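You operate a simulated robot arm through the tools that you are given. There is no shell and no other tool. Be economical: measure what you need, move in short steps, check, and stop when the job is done.

Carry out the task below with a simulated two-armed robot. There is one attempt and no reset: what you move stays moved.

JOB
Take the black tab and leave it on the green panel. Fetch the carton that says "valves" from the top of the white bench and set it on the pad of the thickness gauge. Take the tape roll and leave it on the outline on the clip shelf. Take the purple carton on the top of the rim bench and put it away on the top of the long rack. Pull the green trolley drawer open. Any order will do. Set down upright: black tab, carton, purple carton.

It is judged by the outcome, as a careful person would: the job done as asked, and still so three seconds after it is handed in. It fails if anything else is knocked over, pushed out of place, dropped, spilled or broken.

ROBOT AND FRAMES
Two 7-joint arms with fingered hands on one trunk, on a base that drives. Base frame: it is fixed to the floor where the robot stands at the start and does not move with it; the origin is under the middle of the robot, x ahead of it, y to its left, z up. Units: m, degrees, N and s.
The left shoulder is at the start at [0.07, 0.169, 1.218], the right one opposite. Places, roughly: black tab (5x8x6 cm) [0.5, 0.1, 0.9]; green panel [0.5, 0.25, 1]; green trolley drawer [-7, 7.9, 0.7]; nut carton, valve carton [0.5, 0, 1]; outline on the clip shelf (24x12 cm) [-11.82, 5.52, 0.42]; pad of the thickness gauge (21x21 cm) [0.46, 3.76, 0.9]; purple carton [-4.5, 2.75, 1]; tape roll (7x7x4 cm) [-12.8, 2.7, 0.7]; top of the long rack [-13.5, 3.7, 1]. Payload 3.4 kg a hand.
The TCP of each hand is the grasp point between the finger pads, 0.023 m short of the fingertips. In the tool frame z runs along the fingers and y along their closing line. Largest opening 0.116 m; the body of the gripper starts 0.065 m behind the TCP. The gripper is a hand of 4 fingers: y runs from the thumb to the fingers, the wrist lies at [0, 0, -0.211] in the tool frame, and closing takes about 1.5 s.
Orientation is told as [roll, pitch, yaw] about the base's x, y, z axes, in that order, counted from this pose: with the fingers straight down and closing along the base's y, the tool's x points along the base's -x, its y along +y and its z along -z.

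CONTROLS
- The arms move only by the tool move_arm. It takes "left_steps", "right_steps" or both (then of equal length, played together; a hand with none holds still); each is a list of rows, each an object (a shift or turn left out is 0, a gripper value left out holds the last) with "slide": the shift along the base's x, y, z in m, a list of three; "delta_rot": the turn, a rotation vector about the base's x, y, z in degrees, a list of three; "fingers": the gripper command, from -1 (fully open) to 1 (shut), values between in proportion. In form: [{"slide": [x, y, z], "delta_rot": [ax, ay, az], "fingers": fingers}, ...]. A call has 1 to 12 rows; each row is the pose to reach, as a shift and turn from the pose commanded when the call began. Each row takes 0.2 s and may step no farther than 0.05 m and 8.6 degrees from the row before; otherwise, or with a gripper value out of range, the whole call is refused. A pose out of reach is approached as far as the arm can. The call stops where the force on the tool passes 40 N (or 10 N more than at its start, if that is more) or the arm is blocked; 0.2 s more then pass. The fingers move at their own pace (about 0.153 m/s each) and stop on an object; they squeeze with about 28 N. The grip force told is the motor's: it shows also when the fingers shut on nothing. Time passes only in rows, and 0.2 s behind the last, so rows that repeat a pose let the fingers close. It gives the time, the measured TCP pose, the force on the tool (base axes), the opening and the grip force at its end, in the units of the frame above (readings bear some noise), with the torque about the TCP (base axes, N m) and any sound that the robot's microphone picked up.
- Cameras (640 x 400 px; columns grow to the right, rows downward): "scene" is now at [0.1268, 0.0202, 1.4295]; the picture's right is [0.27, -0.96, 0.00], its down [-0.72, -0.20, -0.67] and it looks along [0.64, 0.18, -0.75] (base axes); focal length 241 px, centre (320, 200). "left" rides on the left gripper at [-0.069, 0.001, -0.09] in its tool frame; the picture's right is [-0.01, -1.00, 0.00], its down [0.79, -0.01, -0.61] and it looks along [0.61, -0.01, 0.79] (tool axes); focal length 251 px, centre (320, 200). "right" rides on the right gripper at [0.069, 0.001, -0.09] in its tool frame; the picture's right is [-0.01, 1.00, 0.00], its down [-0.79, -0.01, -0.61] and it looks along [-0.61, -0.01, 0.79] (tool axes); focal length 251 px, centre (320, 200). There is no depth. A picture from a camera that has moved, and an enlarged one, comes with that camera's place and axes in the base frame and with its lens.
- camera(camera): a new picture of that camera. It takes no simulated time.
- raise_lower(by): slides the trunk up (or, below 0, down) by that many m; the arms and the scene camera ride with it, the base frame stays. It gives what a move gives, with no picture.
- steer(legs): drives the robot by 1 to 6 legs, each [ahead, left, turn to the left] in m, m and degrees, along the robot's own axes; the way and the turn of a leg run together, so that a leg with both is an arc; at most 1.5 m and 180 degrees a leg. The arms and the cameras ride along, it lands a little off, and it stops where it bumps. It gives what a move gives.
- grasp_type(shape, hand): the hand has 4 fingers and takes this shape, open, in about a second: jaw (thumb against the fingers, like two jaws); tri (thumb and two fingers); tip (a fingertip pinch); poke (one finger out to press); point (the index stretched); flat (the hand flat); cup (the hand cupped); fist (a fist). The gripper value then closes the fingers along that shape, each until it touches; the sizes above hold for jaw. It gives what a move gives, with no picture.
- turn_head(pan, tilt): turns the head with the scene camera to pan (to the left, within 86 degrees either way) and tilt (down, from -29 to 69), counted from straight ahead of the robot. It gives what a move gives.
- enlarge(camera, box): a new picture of the part [left, top, right, bottom] of that camera's present view, enlarged. It takes no simulated time.
- sign_off(): hands the job in; it is judged then, once.

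Go step by step. Nothing tells you exact positions but the pictures and the camera data: compare them with the known pose of the tool, close in by small moves and look again before you grip or let go. The budget is 165 turns and 122 pictures, counting those below and the enlarged ones. Unless the task says otherwise, let go and move clear before handing in, and close with one line.

The tools are called after "Emit:" as a command line: name --argument value ..., lists and objects as JSON in quotes. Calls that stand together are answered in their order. move_arm: Moves the arms, as the interface text tells. Its arguments: {"type":"object","properties":{"left_steps":{"type":"array"},"right_steps":{"type":"array"}},"required":[]} The other tools are called the same way: raise_lower (by) slides the trunk up or down; grasp_type (shape, hand) gives the hand a shape; steer (legs) drives the base; turn_head (pan, tilt) turns the head that bears the scene camera; camera (camera) takes a picture; enlarge (camera, box) takes an enlarged picture of a part of a camera's view; sign_off () hands the job in.

At the start:

```text
t: 0.0
left_tcp_pos: [0.4594, 0.3345, 1.2168]
left_tool_rot: [0.0, 0.0, 0.0]
left_contact_force: [0.2, -0.8, 0.2]
left_moment: [0.04, 0.04, 0.0]
left_finger_gap: 0.1159
left_finger_force: 0.1
left_shape: jaw
right_tcp_pos: [0.5469, -0.09, 1.0859]
right_tool_rot: [0.1, 0.0, 0.0]
right_contact_force: [0.0, 0.5, 0.9]
right_moment: [-0.05, 0.0, 0.0]
right_finger_gap: 0.1158
right_finger_force: 0.1
right_shape: jaw
trunk travel left (down, up): [-0.725, 0.215]
robot x, y, heading: [-0.0027, 0.0011, 0.0]
head pan, tilt: [15.7, 48.3]
```

scene: 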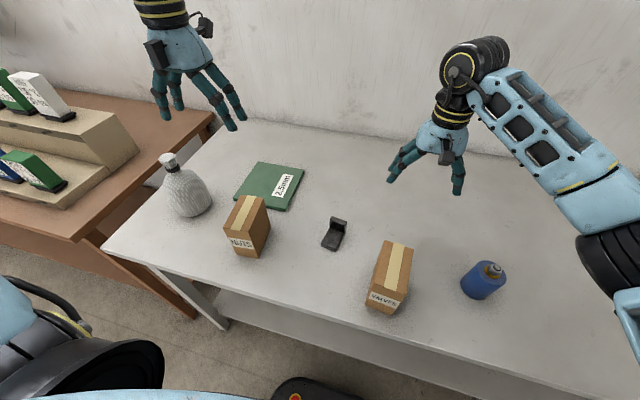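
right: 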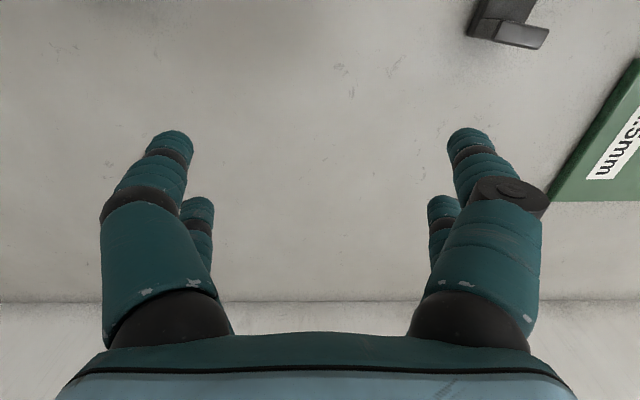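
left: 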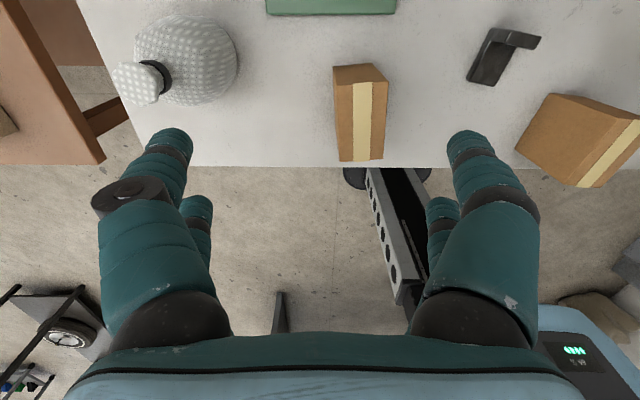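

The bench ahead holds the black tab, the green panel (marked 2.5mm), and the nut and valve cartons. I'll look closer at the tab and cartons first.

Emit:
enlarge --camera "scene" --box '[220, 150, 440, 320]'

Emit:
turn_head --pan 80 --tilt 15

Emit:
camera --camera "scene"

```text
2.35 times, centred on (330, 235) of scene
camera zoom: at [0.1268, 0.0202, 1.4295], right [0.27, -0.96, 0.0], down [-0.72, -0.2, -0.67], along [0.64, 0.18, -0.75], focal length 568 px, centre (296, 118)
```

zoom: 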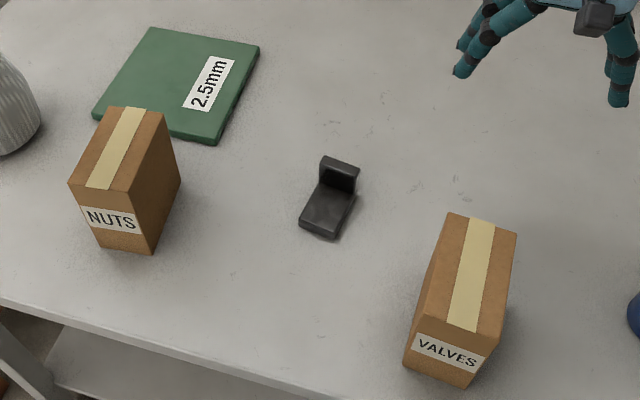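

```text
t: 1.4
left_tcp_pos: [0.4595, 0.3344, 1.2154]
left_tool_rot: [0.0, -0.1, 0.0]
left_contact_force: [0.2, 0.2, -0.1]
left_moment: [0.01, -0.01, -0.02]
left_finger_gap: 0.1159
left_finger_force: 0.0
left_shape: jaw
right_tcp_pos: [0.5471, -0.088, 1.0873]
right_tool_rot: [0.0, 0.0, 0.0]
right_contact_force: [-0.2, 0.6, -0.1]
right_moment: [-0.03, 0.02, 0.04]
right_finger_gap: 0.116
right_finger_force: 0.0
right_shape: jaw
trunk travel left (down, up): [-0.725, 0.215]
robot x, y, heading: [0.0001, -0.0008, 0.3]
head pan, tilt: [80.0, 15.0]
```

```text
117 pictures are left
camera scene: at [0.0675, 0.0909, 1.4809], right [0.98, -0.17, 0.0], down [-0.05, -0.26, -0.97], along [0.17, 0.95, -0.26], focal length 241 px, centre (320, 200)
```

scene: 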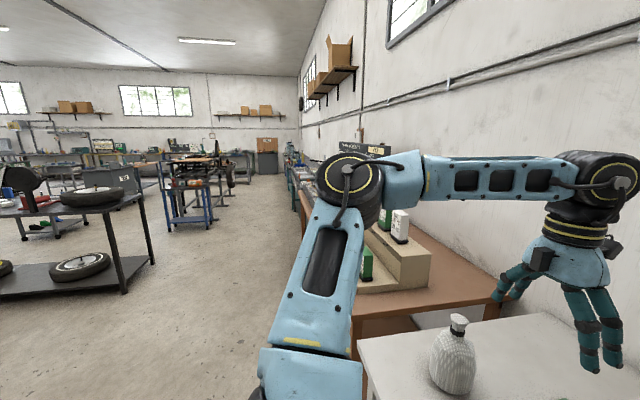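

The tab sits near [0.57, 0.10] and is almost aligned with x. The panel spans about x 0.63–0.87, y 0.30–0.51, so I need to get closer. I'll look down to check the clearance to the bench.

Emit:
turn_head --pan 20 --tilt 69

Emit:
camera --camera "scene"

```text
t: 2.6
left_tcp_pos: [0.4597, 0.3345, 1.2179]
left_tool_rot: [0.0, 0.0, 0.0]
left_contact_force: [0.1, 0.8, -0.3]
left_moment: [0.05, 0.03, 0.0]
left_finger_gap: 0.1157
left_finger_force: 0.1
left_shape: jaw
right_tcp_pos: [0.547, -0.0887, 1.0877]
right_tool_rot: [-0.1, 0.0, 0.1]
right_contact_force: [-0.2, 0.9, 0.3]
right_moment: [-0.03, -0.03, 0.01]
right_finger_gap: 0.1157
right_finger_force: 0.2
right_shape: jaw
trunk travel left (down, up): [-0.725, 0.215]
robot x, y, heading: [-0.0028, 0.0005, -0.2]
head pan, tilt: [20.0, 68.8]
```

```text
116 pictures are left
camera scene: at [0.1038, 0.0181, 1.4053], right [0.34, -0.94, 0.0], down [-0.88, -0.32, -0.36], along [0.34, 0.12, -0.93], focal length 241 px, centre (320, 200)
```

scene: 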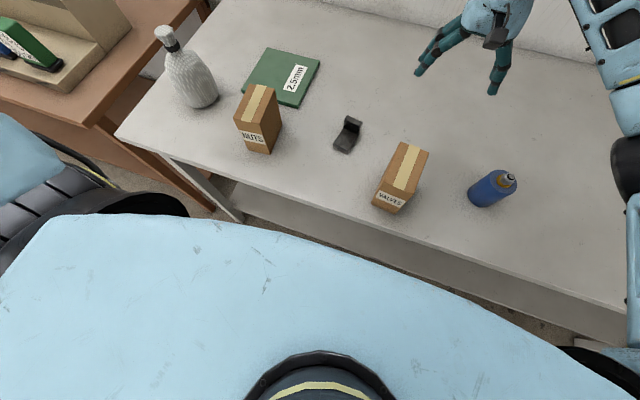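

I'll bring the left hand above the tab and the right hand above the valve carton, then check with the wrist cameras.

Emit:
move_arm --left_steps '[{"slide": [0.0125, -0.0235, -0.0317], "fingers": -1}, {"slide": [0.025, -0.047, -0.0634]}, {"slide": [0.0375, -0.0705, -0.0951]}, {"slide": [0.05, -0.094, -0.1268]}, {"slide": [0.0625, -0.1175, -0.1585]}, {"slide": [0.075, -0.141, -0.1902]}, {"slide": [0.0875, -0.1645, -0.2219]}, {"slide": [0.1, -0.188, -0.2536]}, {"slide": [0.1125, -0.2115, -0.2853]}, {"slide": [0.125, -0.235, -0.317]}]' --right_steps '[{"slide": [-0.009, 0, -0.016], "fingers": -1}, {"slide": [-0.017, 0.001, -0.031]}, {"slide": [-0.026, 0.002, -0.047]}, {"slide": [-0.035, 0.002, -0.063]}, {"slide": [-0.043, 0.003, -0.078]}, {"slide": [-0.052, 0.003, -0.094]}, {"slide": [-0.061, 0.003, -0.11]}, {"slide": [-0.07, 0.004, -0.125]}, {"slide": [-0.078, 0.004, -0.141]}, {"slide": [-0.087, 0.005, -0.157]}]'

Emit:
camera --camera "left"

Emit:
camera --camera "right"

Emit:
camera --camera "scene"

```text
t: 4.8
left_tcp_pos: [0.5001, 0.1792, 0.96]
left_tool_rot: [-0.1, -0.1, 0.1]
left_contact_force: [-1.1, -0.2, -0.2]
left_moment: [-0.02, -0.03, 0.0]
left_finger_gap: 0.1158
left_finger_force: 0.1
left_shape: jaw
left hand out of reach, approached as far as the arm can: row 7, 8, 9, 10
right_tcp_pos: [0.4614, -0.0827, 0.9292]
right_tool_rot: [0.0, 0.0, 0.1]
right_contact_force: [-0.2, -0.5, 0.5]
right_moment: [-0.02, 0.0, 0.0]
right_finger_gap: 0.1159
right_finger_force: 0.1
right_shape: jaw
trunk travel left (down, up): [-0.725, 0.215]
robot x, y, heading: [0.0022, 0.0001, 0.1]
head pan, tilt: [20.0, 68.8]
```

```text
115 pictures are left
camera left: at [0.5706, 0.1785, 1.0501], right [0.01, -1.0, 0.0], down [-0.8, -0.01, 0.61], along [-0.61, -0.01, -0.8], focal length 251 px, centre (320, 200)
```

left: 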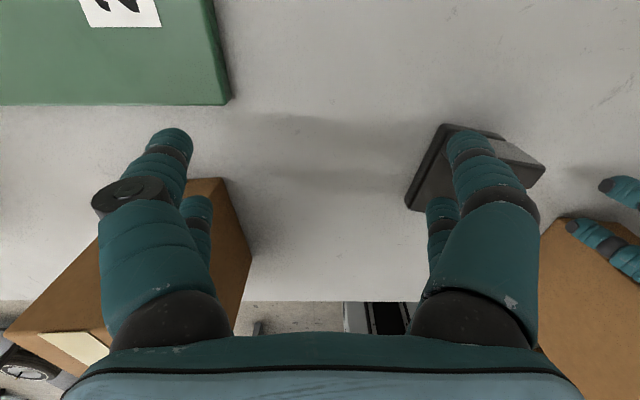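

```text
114 pictures are left
camera right: at [0.3917, -0.0822, 1.0193], right [0.01, 1.0, 0.0], down [0.79, -0.01, 0.61], along [0.61, -0.01, -0.79], focal length 251 px, centre (320, 200)
```

right: 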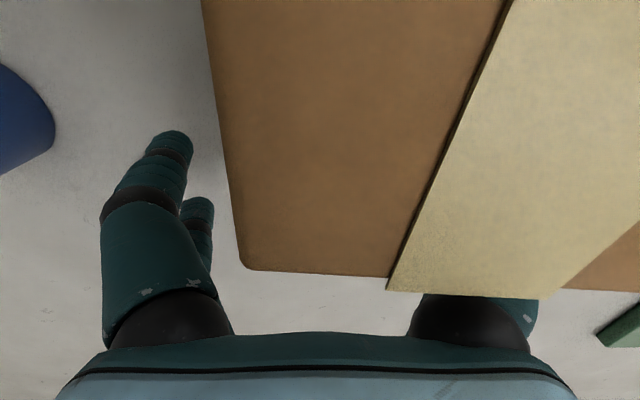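

```text
113 pictures are left
camera scene: at [0.1032, 0.0178, 1.4053], right [0.34, -0.94, 0.0], down [-0.88, -0.32, -0.36], along [0.34, 0.12, -0.93], focal length 241 px, centre (320, 200)
```

scene: 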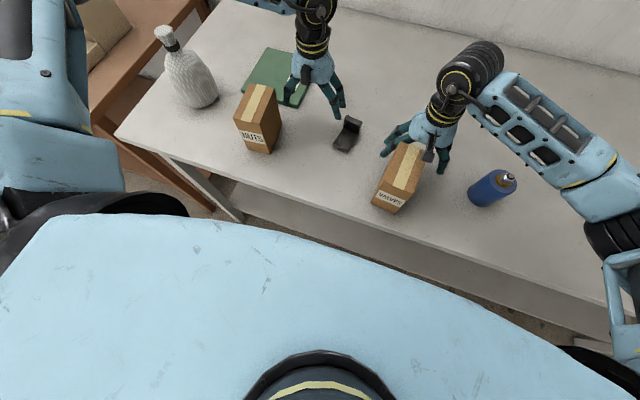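

Triangulating the two views puts this bench's surface near z≈0.875, not 0.72. I'll back both hands up and measure again before going lower.

Emit:
move_arm --left_steps '[{"slide": [-0.02, 0.0, 0.02]}, {"slide": [-0.04, 0.0, 0.04]}, {"slide": [-0.06, 0, 0.06]}, {"slide": [-0.09, 0, 0.09]}]' --right_steps '[{"slide": [0, 0, 0.04]}, {"slide": [0, 0, 0.08]}, {"slide": [-0.03, 0, 0.11]}, {"slide": [-0.06, 0, 0.14]}]'

Emit:
camera --camera "left"

Emit:
camera --camera "right"

Emit:
enlarge --camera "scene" --box '[220, 30, 460, 220]'

```text
t: 5.8
left_tcp_pos: [0.4076, 0.1797, 1.0524]
left_tool_rot: [0.0, -0.1, 0.0]
left_contact_force: [0.8, -0.1, 0.1]
left_moment: [-0.02, -0.03, -0.01]
left_finger_gap: 0.1158
left_finger_force: 0.0
left_shape: jaw
right_tcp_pos: [0.3974, -0.0828, 1.0725]
right_tool_rot: [0.0, -0.2, 0.0]
right_contact_force: [-0.7, 0.2, 0.4]
right_moment: [-0.01, -0.04, 0.0]
right_finger_gap: 0.1159
right_finger_force: 0.0
right_shape: jaw
trunk travel left (down, up): [-0.725, 0.215]
robot x, y, heading: [-0.0006, -0.0006, -0.0]
head pan, tilt: [20.0, 68.8]
```

```text
112 pictures are left
camera left: at [0.4765, 0.1794, 1.141], right [0.01, -1.0, 0.0], down [-0.8, -0.01, 0.61], along [-0.61, -0.01, -0.8], focal length 251 px, centre (320, 200)
```

left: 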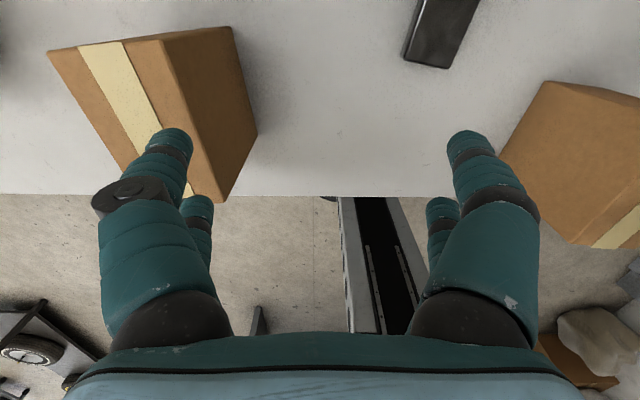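

```text
111 pictures are left
camera right: at [0.3283, -0.0814, 1.1623], right [0.01, 1.0, 0.0], down [0.79, -0.01, 0.61], along [0.61, -0.01, -0.79], focal length 251 px, centre (320, 200)
```

right: 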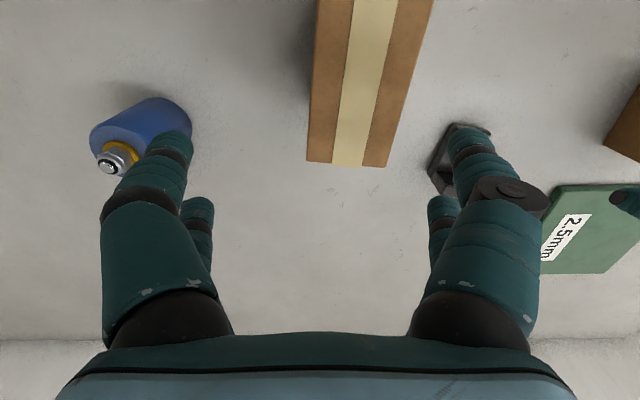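

```text
2.11 times, centred on (340, 125) of scene
camera zoom: at [0.0997, 0.0181, 1.4055], right [0.34, -0.94, 0.0], down [-0.87, -0.32, -0.36], along [0.34, 0.12, -0.93], focal length 508 px, centre (278, 358)
```

zoom: 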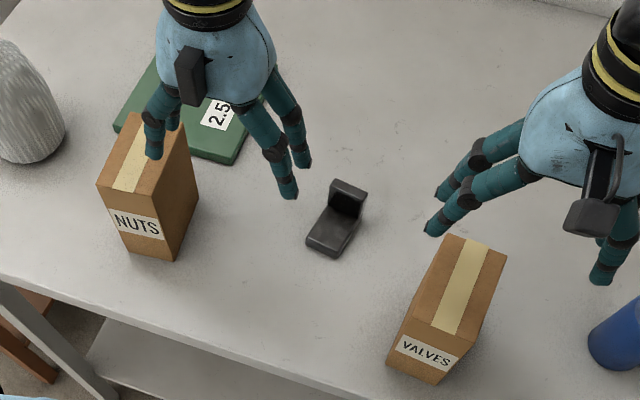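

The surface is at about z 0.875. The valve carton is centred at [0.373, -0.06] with its top at about 0.98 and a yaw of about -5°. The tab is at [0.47, 0.08] with a yaw of about -8°. I'll raise the trunk to match the stated reach geometry, then line up.

Emit:
raise_lower --by 0.155

Emit:
move_arm --left_steps '[{"slide": [0.02, -0.025, 0], "delta_rot": [0, 0, -2]}, {"slide": [0.04, -0.05, 0], "delta_rot": [0, 0, -4]}, {"slide": [0.06, -0.075, -0.02], "delta_rot": [0, 0, -6]}, {"slide": [0.077, -0.103, -0.05], "delta_rot": [0, 0, -8]}, {"slide": [0.077, -0.103, -0.1], "delta_rot": [0, 0, -8]}, {"slide": [0.077, -0.103, -0.15], "delta_rot": [0, 0, -8]}, {"slide": [0.077, -0.103, -0.18], "delta_rot": [0, 0, -8]}]' --right_steps '[{"slide": [0, 0, 0]}, {"slide": [0, 0, 0]}, {"slide": [-0.006, 0.005, 0], "delta_rot": [0, 0, -1]}, {"slide": [-0.012, 0.01, 0], "delta_rot": [0, 0, -2]}, {"slide": [-0.018, 0.015, -0.03], "delta_rot": [0, 0, -3]}, {"slide": [-0.024, 0.023, -0.07], "delta_rot": [0, 0, -5]}, {"slide": [-0.024, 0.023, -0.11], "delta_rot": [0, 0, -5]}]'

Emit:
camera --camera "left"

Emit:
camera --camera "right"

Emit:
camera --camera "scene"

```text
t: 7.6
left_tcp_pos: [0.4114, 0.1807, 1.2039]
left_tool_rot: [0.0, 0.0, 0.0]
left_contact_force: [0.1, -0.1, -0.3]
left_moment: [-0.02, -0.02, 0.0]
left_finger_gap: 0.1159
left_finger_force: 0.2
left_shape: jaw
right_tcp_pos: [0.4009, -0.0835, 1.2276]
right_tool_rot: [0.0, 0.0, 0.0]
right_contact_force: [-0.6, -0.1, 0.4]
right_moment: [-0.01, 0.0, 0.01]
right_finger_gap: 0.1159
right_finger_force: 0.0
right_shape: jaw
trunk travel left (down, up): [-0.88, 0.06]
robot x, y, heading: [-0.0009, 0.0024, -0.2]
head pan, tilt: [20.0, 68.8]
```

```text
t: 9.2
left_tcp_pos: [0.4408, 0.1488, 1.085]
left_tool_rot: [-0.1, -0.1, -8.0]
left_contact_force: [-0.5, -0.5, -0.1]
left_moment: [-0.01, -0.02, 0.01]
left_finger_gap: 0.1156
left_finger_force: 0.0
left_shape: jaw
left hand out of reach, approached as far as the arm can: row 3, 4, 5, 6, 7
right_tcp_pos: [0.3761, -0.0607, 1.1164]
right_tool_rot: [0.0, -0.1, -5.0]
right_contact_force: [0.6, -0.7, 1.1]
right_moment: [0.0, 0.01, -0.01]
right_finger_gap: 0.1157
right_finger_force: 0.0
right_shape: jaw
right hand out of reach, approached as far as the arm can: row 5, 6
trunk travel left (down, up): [-0.88, 0.06]
robot x, y, heading: [-0.0, -0.0048, -0.1]
head pan, tilt: [20.0, 68.8]
```

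```text
109 pictures are left
camera left: at [0.5083, 0.1375, 1.1756], right [-0.13, -0.99, 0.0], down [-0.79, 0.1, 0.61], along [-0.6, 0.08, -0.8], focal length 251 px, centre (320, 200)
```

left: 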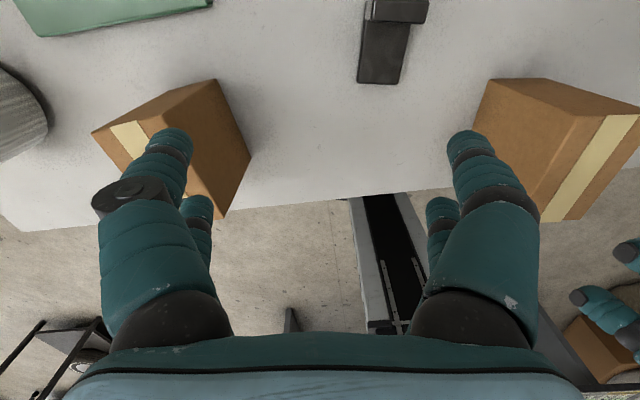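

```text
108 pictures are left
camera right: at [0.3089, -0.0517, 1.206], right [0.1, 1.0, 0.0], down [0.79, -0.08, 0.61], along [0.6, -0.06, -0.79], focal length 251 px, centre (320, 200)
```

right: 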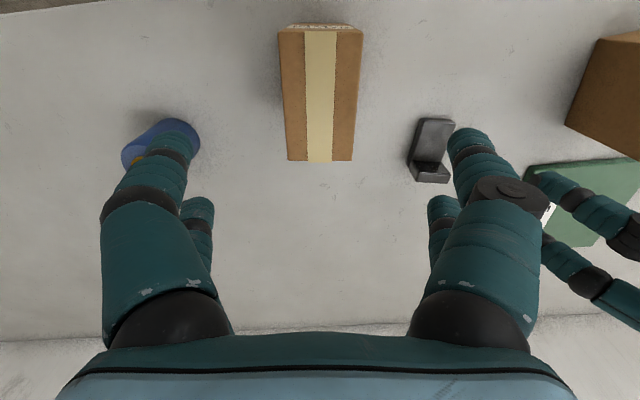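

```text
107 pictures are left
camera scene: at [0.1029, 0.018, 1.5604], right [0.34, -0.94, 0.0], down [-0.88, -0.32, -0.36], along [0.34, 0.12, -0.93], focal length 241 px, centre (320, 200)
```

scene: 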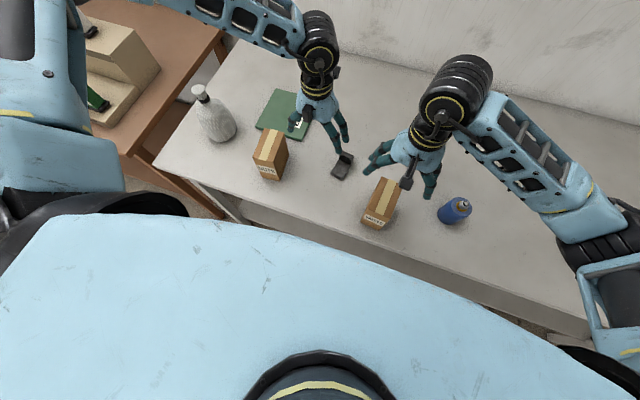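

The right hand is lined up over the valve carton. I'll lower it and grip.

Emit:
move_arm --right_steps '[{"slide": [0, 0, -0.04]}, {"slide": [0, 0, -0.08]}, {"slide": [0, 0, -0.12]}, {"slide": [0, 0, -0.15]}, {"slide": [0, 0, -0.18]}]'

Emit:
camera --camera "right"

```text
t: 10.5
left_tcp_pos: [0.4372, 0.1463, 1.0866]
left_tool_rot: [0.0, -0.2, -8.0]
left_contact_force: [-0.8, -0.4, -0.3]
left_moment: [0.0, 0.01, -0.02]
left_finger_gap: 0.1159
left_finger_force: 0.2
left_shape: jaw
right_tcp_pos: [0.3771, -0.058, 0.9477]
right_tool_rot: [0.5, -0.7, -4.8]
right_contact_force: [-3.9, -2.8, 20.3]
right_moment: [-0.06, -0.12, 0.01]
right_finger_gap: 0.1157
right_finger_force: 0.1
right_shape: jaw
trunk travel left (down, up): [-0.88, 0.06]
robot x, y, heading: [0.0018, 0.0009, 0.0]
head pan, tilt: [20.0, 68.8]
stopped in row 5 (right hand): the force on the tool passed its limit (the readings are from after the stop); the commanded pose is now the measured one
```

```text
106 pictures are left
camera right: at [0.3073, -0.0515, 1.0364], right [0.09, 1.0, 0.01], down [0.78, -0.08, 0.62], along [0.61, -0.05, -0.79], focal length 251 px, centre (320, 200)
```

right: 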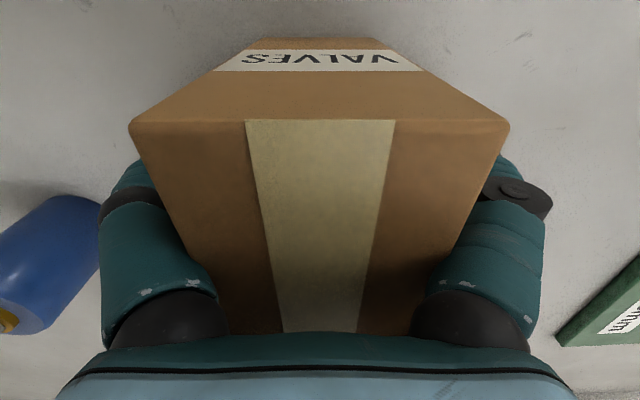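

The palm has touched the carton top. I'll back up a centimetre and close the fingers.

Emit:
move_arm --right_steps '[{"slide": [0, 0, 0.01]}, {"slide": [0, 0, 0.01], "fingers": 1}, {"slide": [0, 0, 0.01]}, {"slide": [0, 0, 0.01]}, {"slide": [0, 0, 0.01]}, {"slide": [0, 0, 0.01]}, {"slide": [0, 0, 0.01]}]'

Emit:
camera --camera "right"

```text
t: 12.1
left_tcp_pos: [0.4402, 0.1472, 1.086]
left_tool_rot: [-0.1, 0.0, -8.0]
left_contact_force: [0.2, 0.3, 0.2]
left_moment: [-0.01, 0.01, 0.0]
left_finger_gap: 0.116
left_finger_force: 0.0
left_shape: jaw
right_tcp_pos: [0.3795, -0.0591, 0.9548]
right_tool_rot: [0.3, -0.4, -4.9]
right_contact_force: [0.8, 0.4, -1.1]
right_moment: [0.0, 0.0, 0.0]
right_finger_gap: 0.0534
right_finger_force: 27.7
right_shape: jaw
trunk travel left (down, up): [-0.88, 0.06]
robot x, y, heading: [0.0009, 0.0005, 0.0]
head pan, tilt: [20.0, 68.8]
```

```text
105 pictures are left
camera right: at [0.3104, -0.0513, 1.0443], right [0.1, 1.0, 0.01], down [0.79, -0.08, 0.61], along [0.61, -0.05, -0.79], focal length 251 px, centre (320, 200)
```

right: 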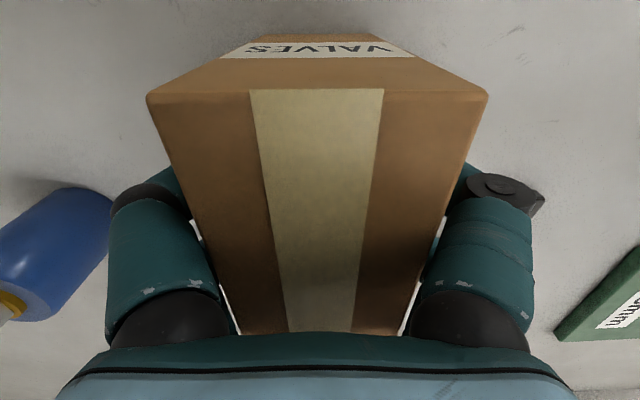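

The carton is gripped. I'll lift it, then drive a little to the right so the left hand can reach the tab comfortably.

Emit:
move_arm --right_steps '[{"slide": [0, 0, 0.04]}, {"slide": [0, 0, 0.08]}, {"slide": [0, 0, 0.12]}, {"slide": [0, 0, 0.16]}]'

Emit:
steer --legs '[[0, -0.15, 0]]'

Emit:
camera --camera "left"

Emit:
camera --camera "scene"

```text
t: 13.1
left_tcp_pos: [0.4407, 0.1482, 1.0834]
left_tool_rot: [0.0, 0.1, -8.1]
left_contact_force: [0.4, -0.1, -0.7]
left_moment: [0.0, -0.02, -0.02]
left_finger_gap: 0.1159
left_finger_force: 0.2
left_shape: jaw
right_tcp_pos: [0.3794, -0.0587, 1.1148]
right_tool_rot: [0.3, -0.4, -4.9]
right_contact_force: [-0.2, 0.3, -1.3]
right_moment: [0.01, -0.02, -0.01]
right_finger_gap: 0.0534
right_finger_force: 28.5
right_shape: jaw
trunk travel left (down, up): [-0.88, 0.06]
robot x, y, heading: [0.0004, 0.0035, -0.2]
head pan, tilt: [20.0, 68.8]
```

```text
t: 14.4
left_tcp_pos: [0.4395, -0.0004, 1.0856]
left_tool_rot: [-0.2, -0.1, -8.0]
left_contact_force: [0.4, -0.1, -1.0]
left_moment: [-0.02, 0.03, 0.04]
left_finger_gap: 0.1157
left_finger_force: 0.0
left_shape: jaw
right_tcp_pos: [0.3778, -0.2066, 1.1145]
right_tool_rot: [0.1, -0.4, -4.9]
right_contact_force: [0.1, 0.8, -2.2]
right_moment: [-0.02, 0.0, 0.0]
right_finger_gap: 0.0534
right_finger_force: 28.0
right_shape: jaw
trunk travel left (down, up): [-0.88, 0.06]
robot x, y, heading: [-0.0021, -0.1499, -0.0]
head pan, tilt: [20.0, 68.8]
```

```text
104 pictures are left
camera left: at [0.5094, -0.0099, 1.175], right [-0.13, -0.99, 0.0], down [-0.79, 0.11, 0.61], along [-0.6, 0.08, -0.8], focal length 251 px, centre (320, 200)
```

left: 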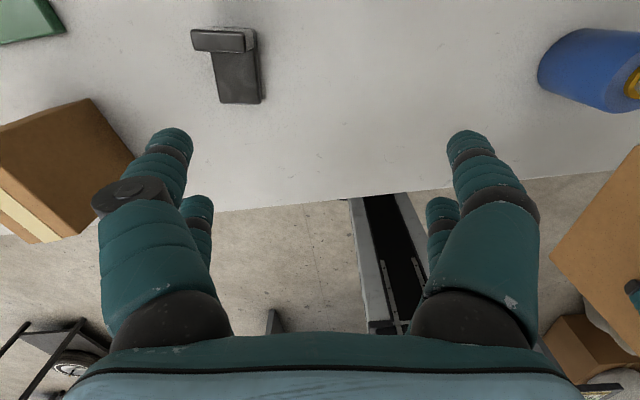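

```text
103 pictures are left
camera scene: at [0.104, -0.1284, 1.5601], right [0.34, -0.94, 0.0], down [-0.88, -0.32, -0.36], along [0.34, 0.12, -0.93], focal length 241 px, centre (320, 200)
```

scene: 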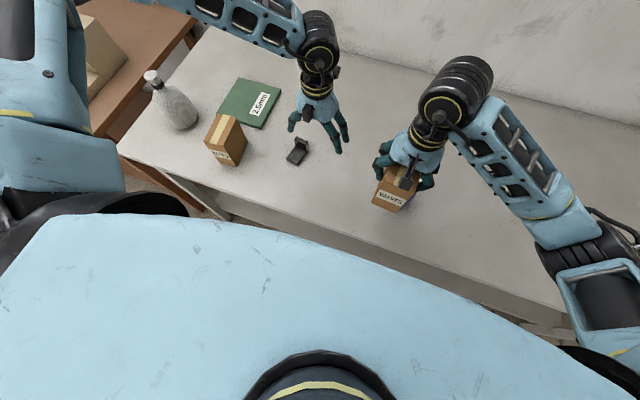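

I'll bring the left hand to hover above the tab and check again.

Emit:
move_arm --left_steps '[{"slide": [0.015, 0.025, -0.02]}, {"slide": [0.03, 0.05, -0.04]}, {"slide": [0.045, 0.076, -0.06]}, {"slide": [0.045, 0.076, -0.085]}]'

Emit:
camera --camera "left"

Emit:
enlarge --camera "scene" --box '[240, 80, 400, 200]'

```text
t: 15.4
left_tcp_pos: [0.4697, 0.0873, 1.0233]
left_tool_rot: [-0.1, -0.1, -8.0]
left_contact_force: [0.0, -0.4, 0.1]
left_moment: [0.0, 0.02, -0.01]
left_finger_gap: 0.116
left_finger_force: 0.0
left_shape: jaw
left hand out of reach, approached as far as the arm can: row 2, 3, 4
right_tcp_pos: [0.3785, -0.2087, 1.114]
right_tool_rot: [0.2, -0.4, -4.9]
right_contact_force: [-0.2, -0.4, -2.3]
right_moment: [-0.02, 0.0, 0.0]
right_finger_gap: 0.0534
right_finger_force: 27.9
right_shape: jaw
trunk travel left (down, up): [-0.88, 0.06]
robot x, y, heading: [-0.0018, -0.1502, 0.0]
head pan, tilt: [20.0, 68.8]
```

```text
102 pictures are left
camera left: at [0.5377, 0.0772, 1.1123], right [-0.13, -0.99, 0.0], down [-0.79, 0.11, 0.6], along [-0.6, 0.08, -0.8], focal length 251 px, centre (320, 200)
```

left: 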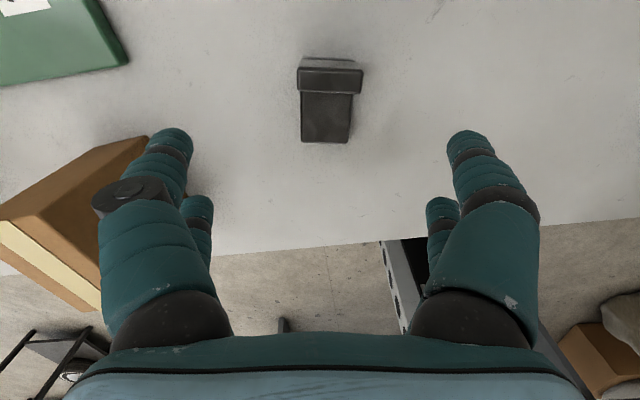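

```text
3.33 times, centred on (320, 140) of scene
camera zoom: at [0.1037, -0.132, 1.5602], right [0.34, -0.94, 0.0], down [-0.88, -0.32, -0.36], along [0.34, 0.12, -0.93], focal length 804 px, centre (320, 400)
```

zoom: 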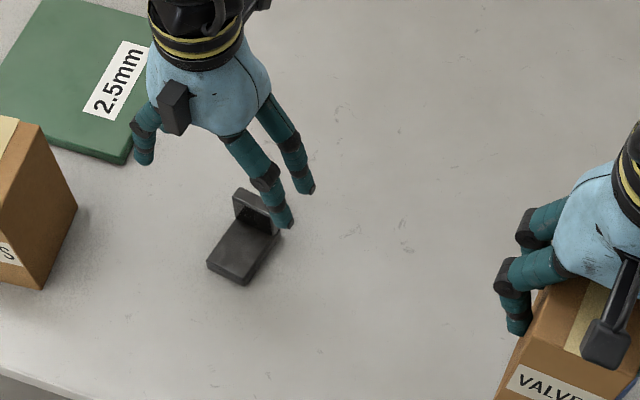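

The tab is about 8 cm long, yaw -9°, with its wall near [0.51, 0.073]. Reach gets better lower down, so I'll descend first and then move forward.

Emit:
move_arm --left_steps '[{"slide": [0, -0.006, -0.03]}, {"slide": [0, -0.012, -0.06]}, {"slide": [0.01, -0.012, -0.07]}, {"slide": [0.02, -0.012, -0.08]}, {"slide": [0.03, -0.012, -0.09]}, {"slide": [0.03, -0.012, -0.105]}]'

Emit:
camera --camera "left"

```text
t: 16.8
left_tcp_pos: [0.4511, 0.1111, 0.9957]
left_tool_rot: [-0.1, 0.0, -8.0]
left_contact_force: [-0.1, -0.7, 0.3]
left_moment: [0.0, -0.01, 0.03]
left_finger_gap: 0.1158
left_finger_force: 0.0
left_shape: jaw
left hand out of reach, approached as far as the arm can: row 1, 2, 3, 4, 5, 6
right_tcp_pos: [0.3788, -0.208, 1.1144]
right_tool_rot: [0.3, -0.4, -4.8]
right_contact_force: [-0.4, -0.3, -1.5]
right_moment: [0.0, -0.03, 0.01]
right_finger_gap: 0.0534
right_finger_force: 27.5
right_shape: jaw
trunk travel left (down, up): [-0.88, 0.06]
robot x, y, heading: [-0.0017, -0.1492, -0.0]
head pan, tilt: [20.0, 68.8]
```

```text
100 pictures are left
camera left: at [0.5207, 0.1016, 1.0861], right [-0.13, -0.99, 0.0], down [-0.79, 0.1, 0.61], along [-0.6, 0.08, -0.8], focal length 251 px, centre (320, 200)
```

left: 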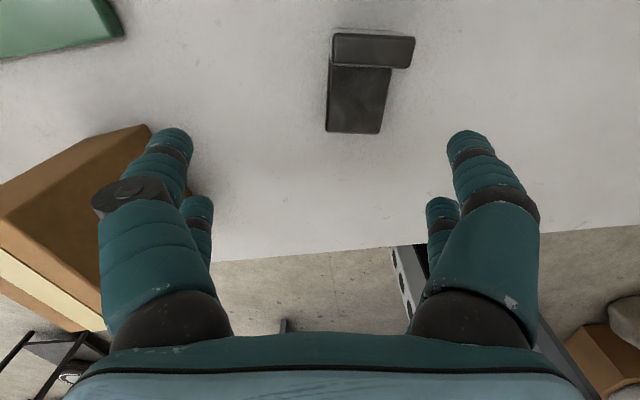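

The left arm seems stuck in a poor configuration. I'll retract it toward the body, descend in front of the tab, and then slide forward with the tab between the fingers.

Emit:
move_arm --left_steps '[{"slide": [-0.03, -0.005, 0.005]}, {"slide": [-0.06, -0.01, 0.005]}, {"slide": [-0.09, -0.015, 0.005]}, {"slide": [-0.11, -0.015, -0.02]}, {"slide": [-0.11, -0.015, -0.05]}, {"slide": [-0.11, -0.015, -0.075]}]'

```text
t: 18.2
left_tcp_pos: [0.3362, 0.1077, 0.9536]
left_tool_rot: [-0.2, -0.1, -8.1]
left_contact_force: [0.4, 0.4, 0.1]
left_moment: [0.0, -0.03, 0.01]
left_finger_gap: 0.1158
left_finger_force: 0.1
left_shape: jaw
left hand out of reach, approached as far as the arm can: row 5, 6
right_tcp_pos: [0.3785, -0.2075, 1.1161]
right_tool_rot: [0.3, -0.4, -4.9]
right_contact_force: [1.0, 0.9, -2.4]
right_moment: [0.0, -0.02, -0.02]
right_finger_gap: 0.0532
right_finger_force: 27.9
right_shape: jaw
trunk travel left (down, up): [-0.88, 0.06]
robot x, y, heading: [0.0025, -0.1507, -0.2]
head pan, tilt: [20.0, 68.8]
```

Going low is what limits the arm with the trunk this high. I'll put the left hand over the tab at a higher level, then use the trunk to descend.

Emit:
move_arm --left_steps '[{"slide": [0, 0, 0.04]}, {"slide": [0, 0, 0.08]}, {"slide": [0.03, -0.006, 0.12]}, {"slide": [0.06, -0.012, 0.15]}, {"slide": [0.095, -0.02, 0.165]}, {"slide": [0.13, -0.026, 0.165]}, {"slide": [0.164, -0.033, 0.165]}]' --right_steps '[{"slide": [-0.01, 0, 0.015]}, {"slide": [-0.02, 0, 0.03]}, {"slide": [-0.03, 0, 0.045]}, {"slide": [-0.04, 0, 0.06]}, {"slide": [-0.05, 0, 0.075]}, {"slide": [-0.06, 0, 0.09]}, {"slide": [-0.07, 0, 0.1]}]'

```text
refused: row 3 steps farther than a row can; nothing moved
```

Emit:
move_arm --left_steps '[{"slide": [0, 0, 0.04]}, {"slide": [0, 0, 0.08]}, {"slide": [0.02, -0.004, 0.12]}, {"slide": [0.05, -0.01, 0.145]}, {"slide": [0.085, -0.018, 0.165]}, {"slide": [0.13, -0.026, 0.165]}, {"slide": [0.164, -0.033, 0.165]}]' --right_steps '[{"slide": [-0.01, 0, 0.015]}, {"slide": [-0.02, 0, 0.03]}, {"slide": [-0.03, 0, 0.045]}, {"slide": [-0.04, 0, 0.06]}, {"slide": [-0.05, 0, 0.075]}, {"slide": [-0.06, 0, 0.09]}, {"slide": [-0.07, 0, 0.1]}]'

```text
t: 19.8
left_tcp_pos: [0.5027, 0.0726, 1.1194]
left_tool_rot: [0.0, 0.0, -8.0]
left_contact_force: [0.6, 0.1, -0.4]
left_moment: [-0.05, 0.01, -0.01]
left_finger_gap: 0.116
left_finger_force: 0.1
left_shape: jaw
right_tcp_pos: [0.3768, -0.2427, 1.1722]
right_tool_rot: [0.5, -0.2, -4.7]
right_contact_force: [-0.1, 0.1, -2.1]
right_moment: [-0.01, -0.03, 0.03]
right_finger_gap: 0.0535
right_finger_force: 28.1
right_shape: jaw
right hand out of reach, approached as far as the arm can: row 2, 3, 4, 5, 6, 7
trunk travel left (down, up): [-0.88, 0.06]
robot x, y, heading: [0.0004, -0.1496, 0.1]
head pan, tilt: [20.0, 68.8]
```

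The left hand is in place above the tab. I'll move the right hand clear of the blue bottle before lowering the trunk.

Emit:
move_arm --right_steps '[{"slide": [-0.005, 0.045, 0]}, {"slide": [-0.01, 0.09, 0]}, {"slide": [-0.015, 0.125, 0]}]'

Emit:
raise_lower --by -0.13

Emit:
camera --camera "left"

Emit:
camera --camera "scene"

```text
t: 20.6
left_tcp_pos: [0.5004, 0.0739, 1.1192]
left_tool_rot: [-0.3, -0.1, -8.0]
left_contact_force: [0.1, 0.3, -0.7]
left_moment: [0.0, 0.02, 0.02]
left_finger_gap: 0.1159
left_finger_force: 0.0
left_shape: jaw
right_tcp_pos: [0.3987, -0.1142, 1.1524]
right_tool_rot: [0.3, -0.4, -4.8]
right_contact_force: [-1.2, -0.4, -1.9]
right_moment: [0.0, -0.02, 0.01]
right_finger_gap: 0.0534
right_finger_force: 27.9
right_shape: jaw
right hand out of reach, approached as far as the arm can: row 1, 2, 3
trunk travel left (down, up): [-0.88, 0.06]
robot x, y, heading: [0.0034, -0.1512, 0.4]
head pan, tilt: [20.0, 68.8]
```

```text
t: 22.2
left_tcp_pos: [0.5018, 0.0731, 0.9905]
left_tool_rot: [-0.1, 0.1, -8.0]
left_contact_force: [0.0, 0.0, 0.0]
left_moment: [0.04, -0.02, 0.01]
left_finger_gap: 0.116
left_finger_force: 0.0
left_shape: jaw
right_tcp_pos: [0.3976, -0.1157, 1.0226]
right_tool_rot: [0.4, -0.3, -4.7]
right_contact_force: [0.3, 0.7, -1.9]
right_moment: [0.01, -0.02, -0.01]
right_finger_gap: 0.0535
right_finger_force: 28.2
right_shape: jaw
trunk travel left (down, up): [-0.75, 0.19]
robot x, y, heading: [-0.0016, -0.1494, -0.0]
head pan, tilt: [20.0, 68.8]
```

```text
99 pictures are left
camera left: at [0.5702, 0.0634, 1.0798], right [-0.13, -0.99, 0.0], down [-0.79, 0.1, 0.61], along [-0.6, 0.08, -0.8], focal length 251 px, centre (320, 200)
```

left: 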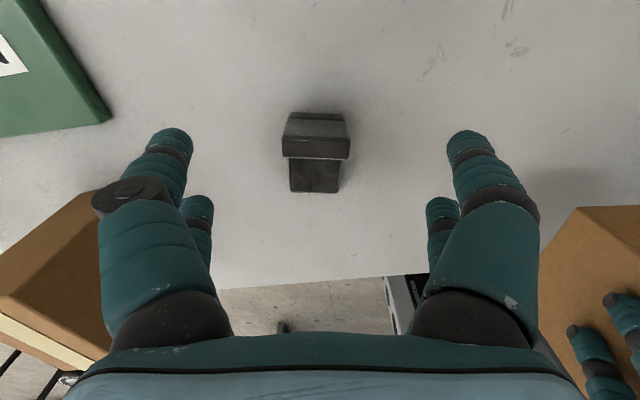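

```text
98 pictures are left
camera scene: at [0.1038, -0.132, 1.4302], right [0.34, -0.94, 0.0], down [-0.88, -0.32, -0.36], along [0.34, 0.12, -0.93], focal length 241 px, centre (320, 200)
```

scene: 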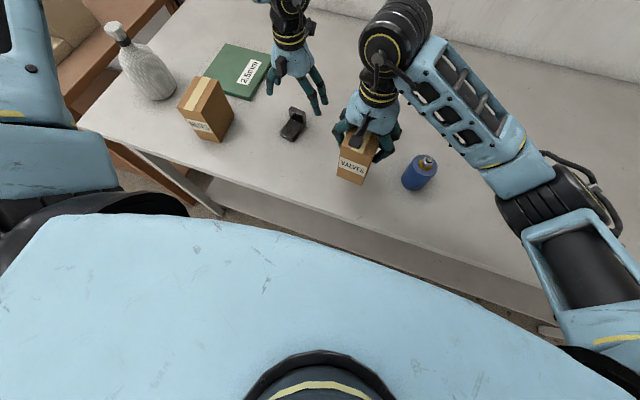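

The tab is centred between the fingers. I'll lower the arm the rest of the way and lift the right hand slightly for clearance.

Emit:
move_arm --left_steps '[{"slide": [0.006, 0, -0.02]}, {"slide": [0.006, 0, -0.04]}, {"slide": [0.006, 0, -0.06]}, {"slide": [0.006, 0, -0.08]}]' --right_steps '[{"slide": [0.01, 0, 0.02]}, {"slide": [0.02, 0, 0.04]}, {"slide": [0.03, 0, 0.06]}, {"slide": [0.04, 0, 0.07]}]'

```text
t: 23.2
left_tcp_pos: [0.4963, 0.0818, 0.9208]
left_tool_rot: [0.0, -0.1, -8.0]
left_contact_force: [0.2, -0.8, 0.7]
left_moment: [0.03, -0.01, 0.01]
left_finger_gap: 0.1159
left_finger_force: 0.0
left_shape: jaw
left hand out of reach, approached as far as the arm can: row 3, 4
right_tcp_pos: [0.4377, -0.1153, 1.093]
right_tool_rot: [0.3, -0.2, -4.8]
right_contact_force: [1.2, 0.1, -2.3]
right_moment: [-0.02, -0.02, 0.0]
right_finger_gap: 0.0534
right_finger_force: 27.9
right_shape: jaw
trunk travel left (down, up): [-0.75, 0.19]
robot x, y, heading: [0.0001, -0.1479, -0.0]
head pan, tilt: [20.0, 68.8]
```

Down is limited by the shoulder height. I'll raise the arm a bit, correct the position, and lower the trunk.

Emit:
move_arm --left_steps '[{"slide": [0, 0, 0.03]}, {"slide": [0.006, -0.004, 0.05]}, {"slide": [0.011, -0.0085, 0.065]}]'

Emit:
raise_lower --by -0.076

Emit:
camera --camera "left"

```text
t: 24.0
left_tcp_pos: [0.5068, 0.0723, 0.9853]
left_tool_rot: [-0.1, 0.1, -8.0]
left_contact_force: [0.2, 0.1, -0.3]
left_moment: [0.03, 0.0, 0.0]
left_finger_gap: 0.1158
left_finger_force: 0.0
left_shape: jaw
right_tcp_pos: [0.4386, -0.116, 1.0931]
right_tool_rot: [0.5, -0.2, -4.8]
right_contact_force: [-0.3, -0.1, -1.9]
right_moment: [0.0, 0.01, 0.01]
right_finger_gap: 0.0535
right_finger_force: 28.1
right_shape: jaw
trunk travel left (down, up): [-0.75, 0.19]
robot x, y, heading: [0.0022, -0.1538, -0.2]
head pan, tilt: [20.0, 68.8]
```

```text
t: 25.1
left_tcp_pos: [0.5068, 0.0741, 0.91]
left_tool_rot: [0.0, 0.0, -8.1]
left_contact_force: [-0.9, -0.9, 0.4]
left_moment: [0.01, 0.0, -0.01]
left_finger_gap: 0.1159
left_finger_force: 0.1
left_shape: jaw
right_tcp_pos: [0.4366, -0.1158, 1.017]
right_tool_rot: [0.4, -0.3, -4.9]
right_contact_force: [0.0, 0.4, -1.3]
right_moment: [0.03, 0.0, 0.0]
right_finger_gap: 0.0532
right_finger_force: 27.5
right_shape: jaw
trunk travel left (down, up): [-0.674, 0.266]
robot x, y, heading: [-0.0009, -0.1505, -0.1]
head pan, tilt: [20.0, 68.8]
```

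```text
97 pictures are left
camera left: at [0.5751, 0.0626, 1.0001], right [-0.13, -0.99, 0.0], down [-0.79, 0.1, 0.61], along [-0.6, 0.08, -0.8], focal length 251 px, centre (320, 200)
```

left: 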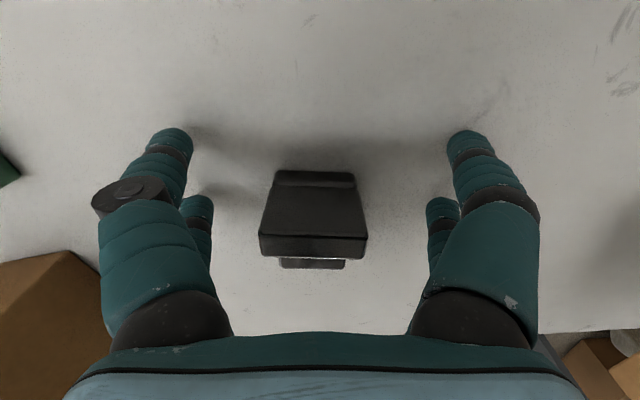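

The tab's wall is centred at grip height. I'll close on it now.

Emit:
move_arm --left_steps '[{"slide": [0, 0, 0], "fingers": 1}, {"slide": [0, 0, 0]}, {"slide": [0, 0, 0]}, {"slide": [0, 0, 0]}, {"slide": [0, 0, 0]}, {"slide": [0, 0, 0]}]'

Emit:
camera --camera "left"

```text
t: 26.5
left_tcp_pos: [0.507, 0.0726, 0.909]
left_tool_rot: [-0.1, 0.1, -7.9]
left_contact_force: [-0.1, 0.0, -1.4]
left_moment: [0.01, 0.0, 0.0]
left_finger_gap: 0.0037
left_finger_force: 28.5
left_shape: jaw
right_tcp_pos: [0.4375, -0.1155, 1.0174]
right_tool_rot: [0.4, -0.3, -4.8]
right_contact_force: [0.3, -0.7, -2.9]
right_moment: [0.0, -0.03, 0.04]
right_finger_gap: 0.0534
right_finger_force: 28.9
right_shape: jaw
trunk travel left (down, up): [-0.674, 0.266]
robot x, y, heading: [-0.004, -0.1486, -0.1]
head pan, tilt: [20.0, 68.8]
```

```text
96 pictures are left
camera left: at [0.5753, 0.0627, 0.9999], right [-0.13, -0.99, 0.0], down [-0.79, 0.1, 0.61], along [-0.6, 0.08, -0.8], focal length 251 px, centre (320, 200)
```

left: 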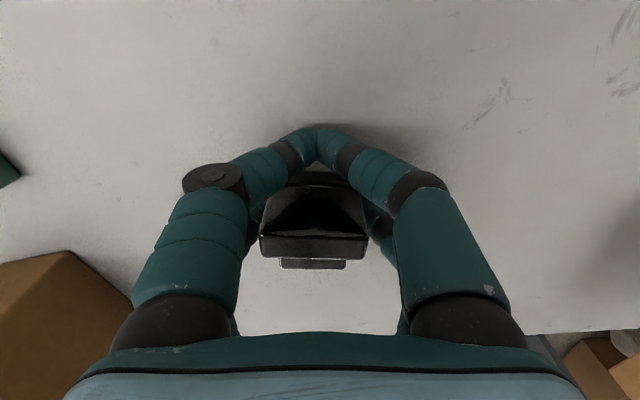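

The front finger pair passed behind the wall. I'll open, shift back about 2.2 cm so the pairs straddle both wall and plate, and go down to just above the bench.

Emit:
move_arm --left_steps '[{"slide": [0, 0, 0], "fingers": -1}, {"slide": [0, 0, 0]}, {"slide": [0, 0, 0]}, {"slide": [0, 0, 0]}, {"slide": [0, 0, 0]}, {"slide": [0, 0, 0]}, {"slide": [-0.011, 0.002, 0]}, {"slide": [-0.022, 0.004, 0]}, {"slide": [-0.022, 0.004, -0.005]}, {"slide": [-0.022, 0.004, -0.009]}]'

Emit:
camera --camera "left"

Emit:
enlarge --camera "scene" --box '[240, 40, 400, 160]'

```text
t: 28.7
left_tcp_pos: [0.4843, 0.0768, 0.9018]
left_tool_rot: [-0.1, -0.2, -8.0]
left_contact_force: [2.4, 0.7, 3.4]
left_moment: [0.0, -0.03, -0.01]
left_finger_gap: 0.1159
left_finger_force: 0.0
left_shape: jaw
right_tcp_pos: [0.4374, -0.1159, 1.0193]
right_tool_rot: [0.4, -0.4, -4.8]
right_contact_force: [0.7, -0.1, -1.7]
right_moment: [0.01, -0.03, 0.0]
right_finger_gap: 0.0532
right_finger_force: 27.8
right_shape: jaw
trunk travel left (down, up): [-0.674, 0.266]
robot x, y, heading: [-0.0018, -0.1495, 0.1]
head pan, tilt: [20.0, 68.8]
```

```text
95 pictures are left
camera left: at [0.5525, 0.0664, 0.9924], right [-0.13, -0.99, 0.0], down [-0.79, 0.1, 0.6], along [-0.6, 0.08, -0.8], focal length 251 px, centre (320, 200)
```

left: 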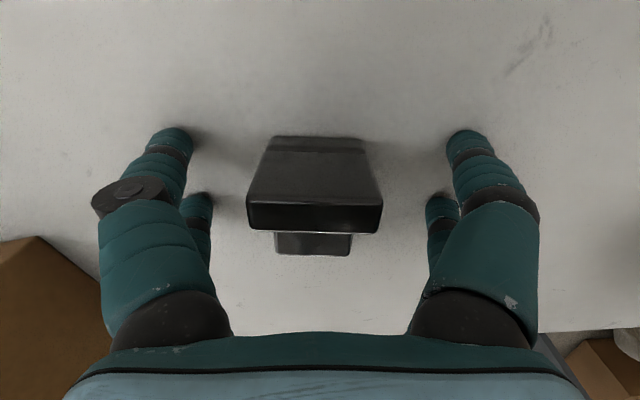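

```text
3.33 times, centred on (320, 100) of scene
camera zoom: at [0.1031, -0.1323, 1.3544], right [0.34, -0.94, 0.0], down [-0.88, -0.32, -0.36], along [0.34, 0.12, -0.93], focal length 804 px, centre (320, 533)
```

zoom: 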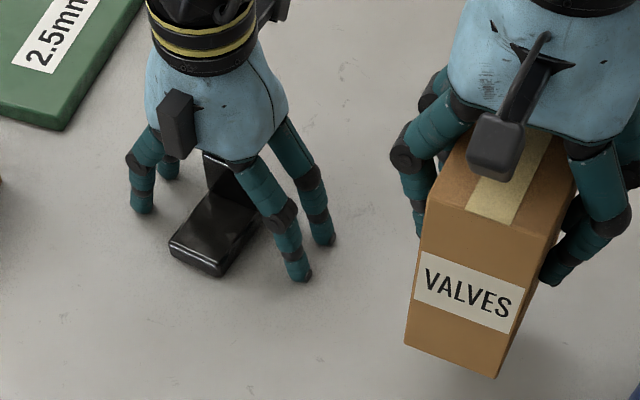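

The front finger pair is only just level with the wall's back edge. I'll shift another 1.5 cm back, lift 2 mm, and close.

Emit:
move_arm --left_steps '[{"slide": [-0.007, 0.001, 0.003]}, {"slide": [-0.015, 0.002, 0.003]}, {"slide": [-0.015, 0.002, 0.003], "fingers": 1}, {"slide": [-0.015, 0.002, 0.003]}, {"slide": [-0.015, 0.002, 0.003]}, {"slide": [-0.015, 0.002, 0.003]}, {"slide": [-0.015, 0.002, 0.003]}, {"slide": [-0.015, 0.002, 0.003]}]'

Emit:
camera --camera "left"

Emit:
enlarge --camera "scene" --box '[240, 40, 400, 160]'

```text
t: 30.5
left_tcp_pos: [0.4703, 0.0799, 0.9031]
left_tool_rot: [-0.1, 0.0, -7.9]
left_contact_force: [0.2, 0.7, 1.4]
left_moment: [0.01, 0.02, 0.02]
left_finger_gap: 0.0377
left_finger_force: 27.9
left_shape: jaw
right_tcp_pos: [0.439, -0.1159, 1.0181]
right_tool_rot: [0.4, -0.3, -4.8]
right_contact_force: [0.0, 0.7, -2.0]
right_moment: [0.01, 0.01, 0.01]
right_finger_gap: 0.0531
right_finger_force: 28.2
right_shape: jaw
trunk travel left (down, up): [-0.674, 0.266]
robot x, y, heading: [-0.0013, -0.1481, -0.1]
head pan, tilt: [20.0, 68.8]
```

```text
93 pictures are left
camera left: at [0.5379, 0.0687, 0.9942], right [-0.13, -0.99, 0.0], down [-0.79, 0.1, 0.61], along [-0.6, 0.08, -0.8], focal length 251 px, centre (320, 200)
```

left: 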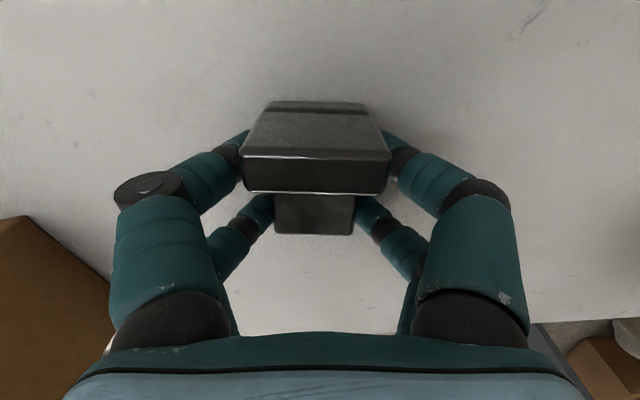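

```text
3.33 times, centred on (320, 100) of scene
camera zoom: at [0.1038, -0.1319, 1.3542], right [0.34, -0.94, 0.0], down [-0.88, -0.32, -0.36], along [0.34, 0.12, -0.93], focal length 804 px, centre (320, 533)
```

zoom: 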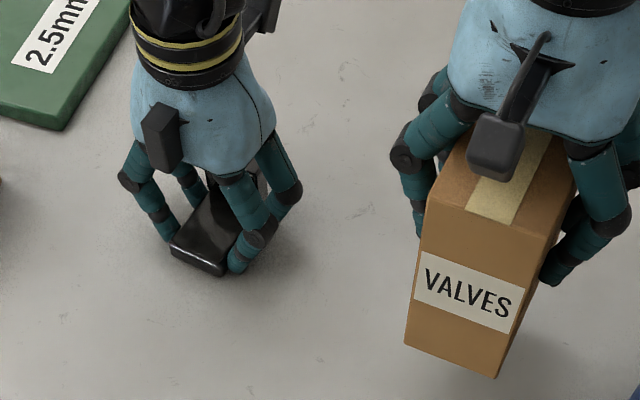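

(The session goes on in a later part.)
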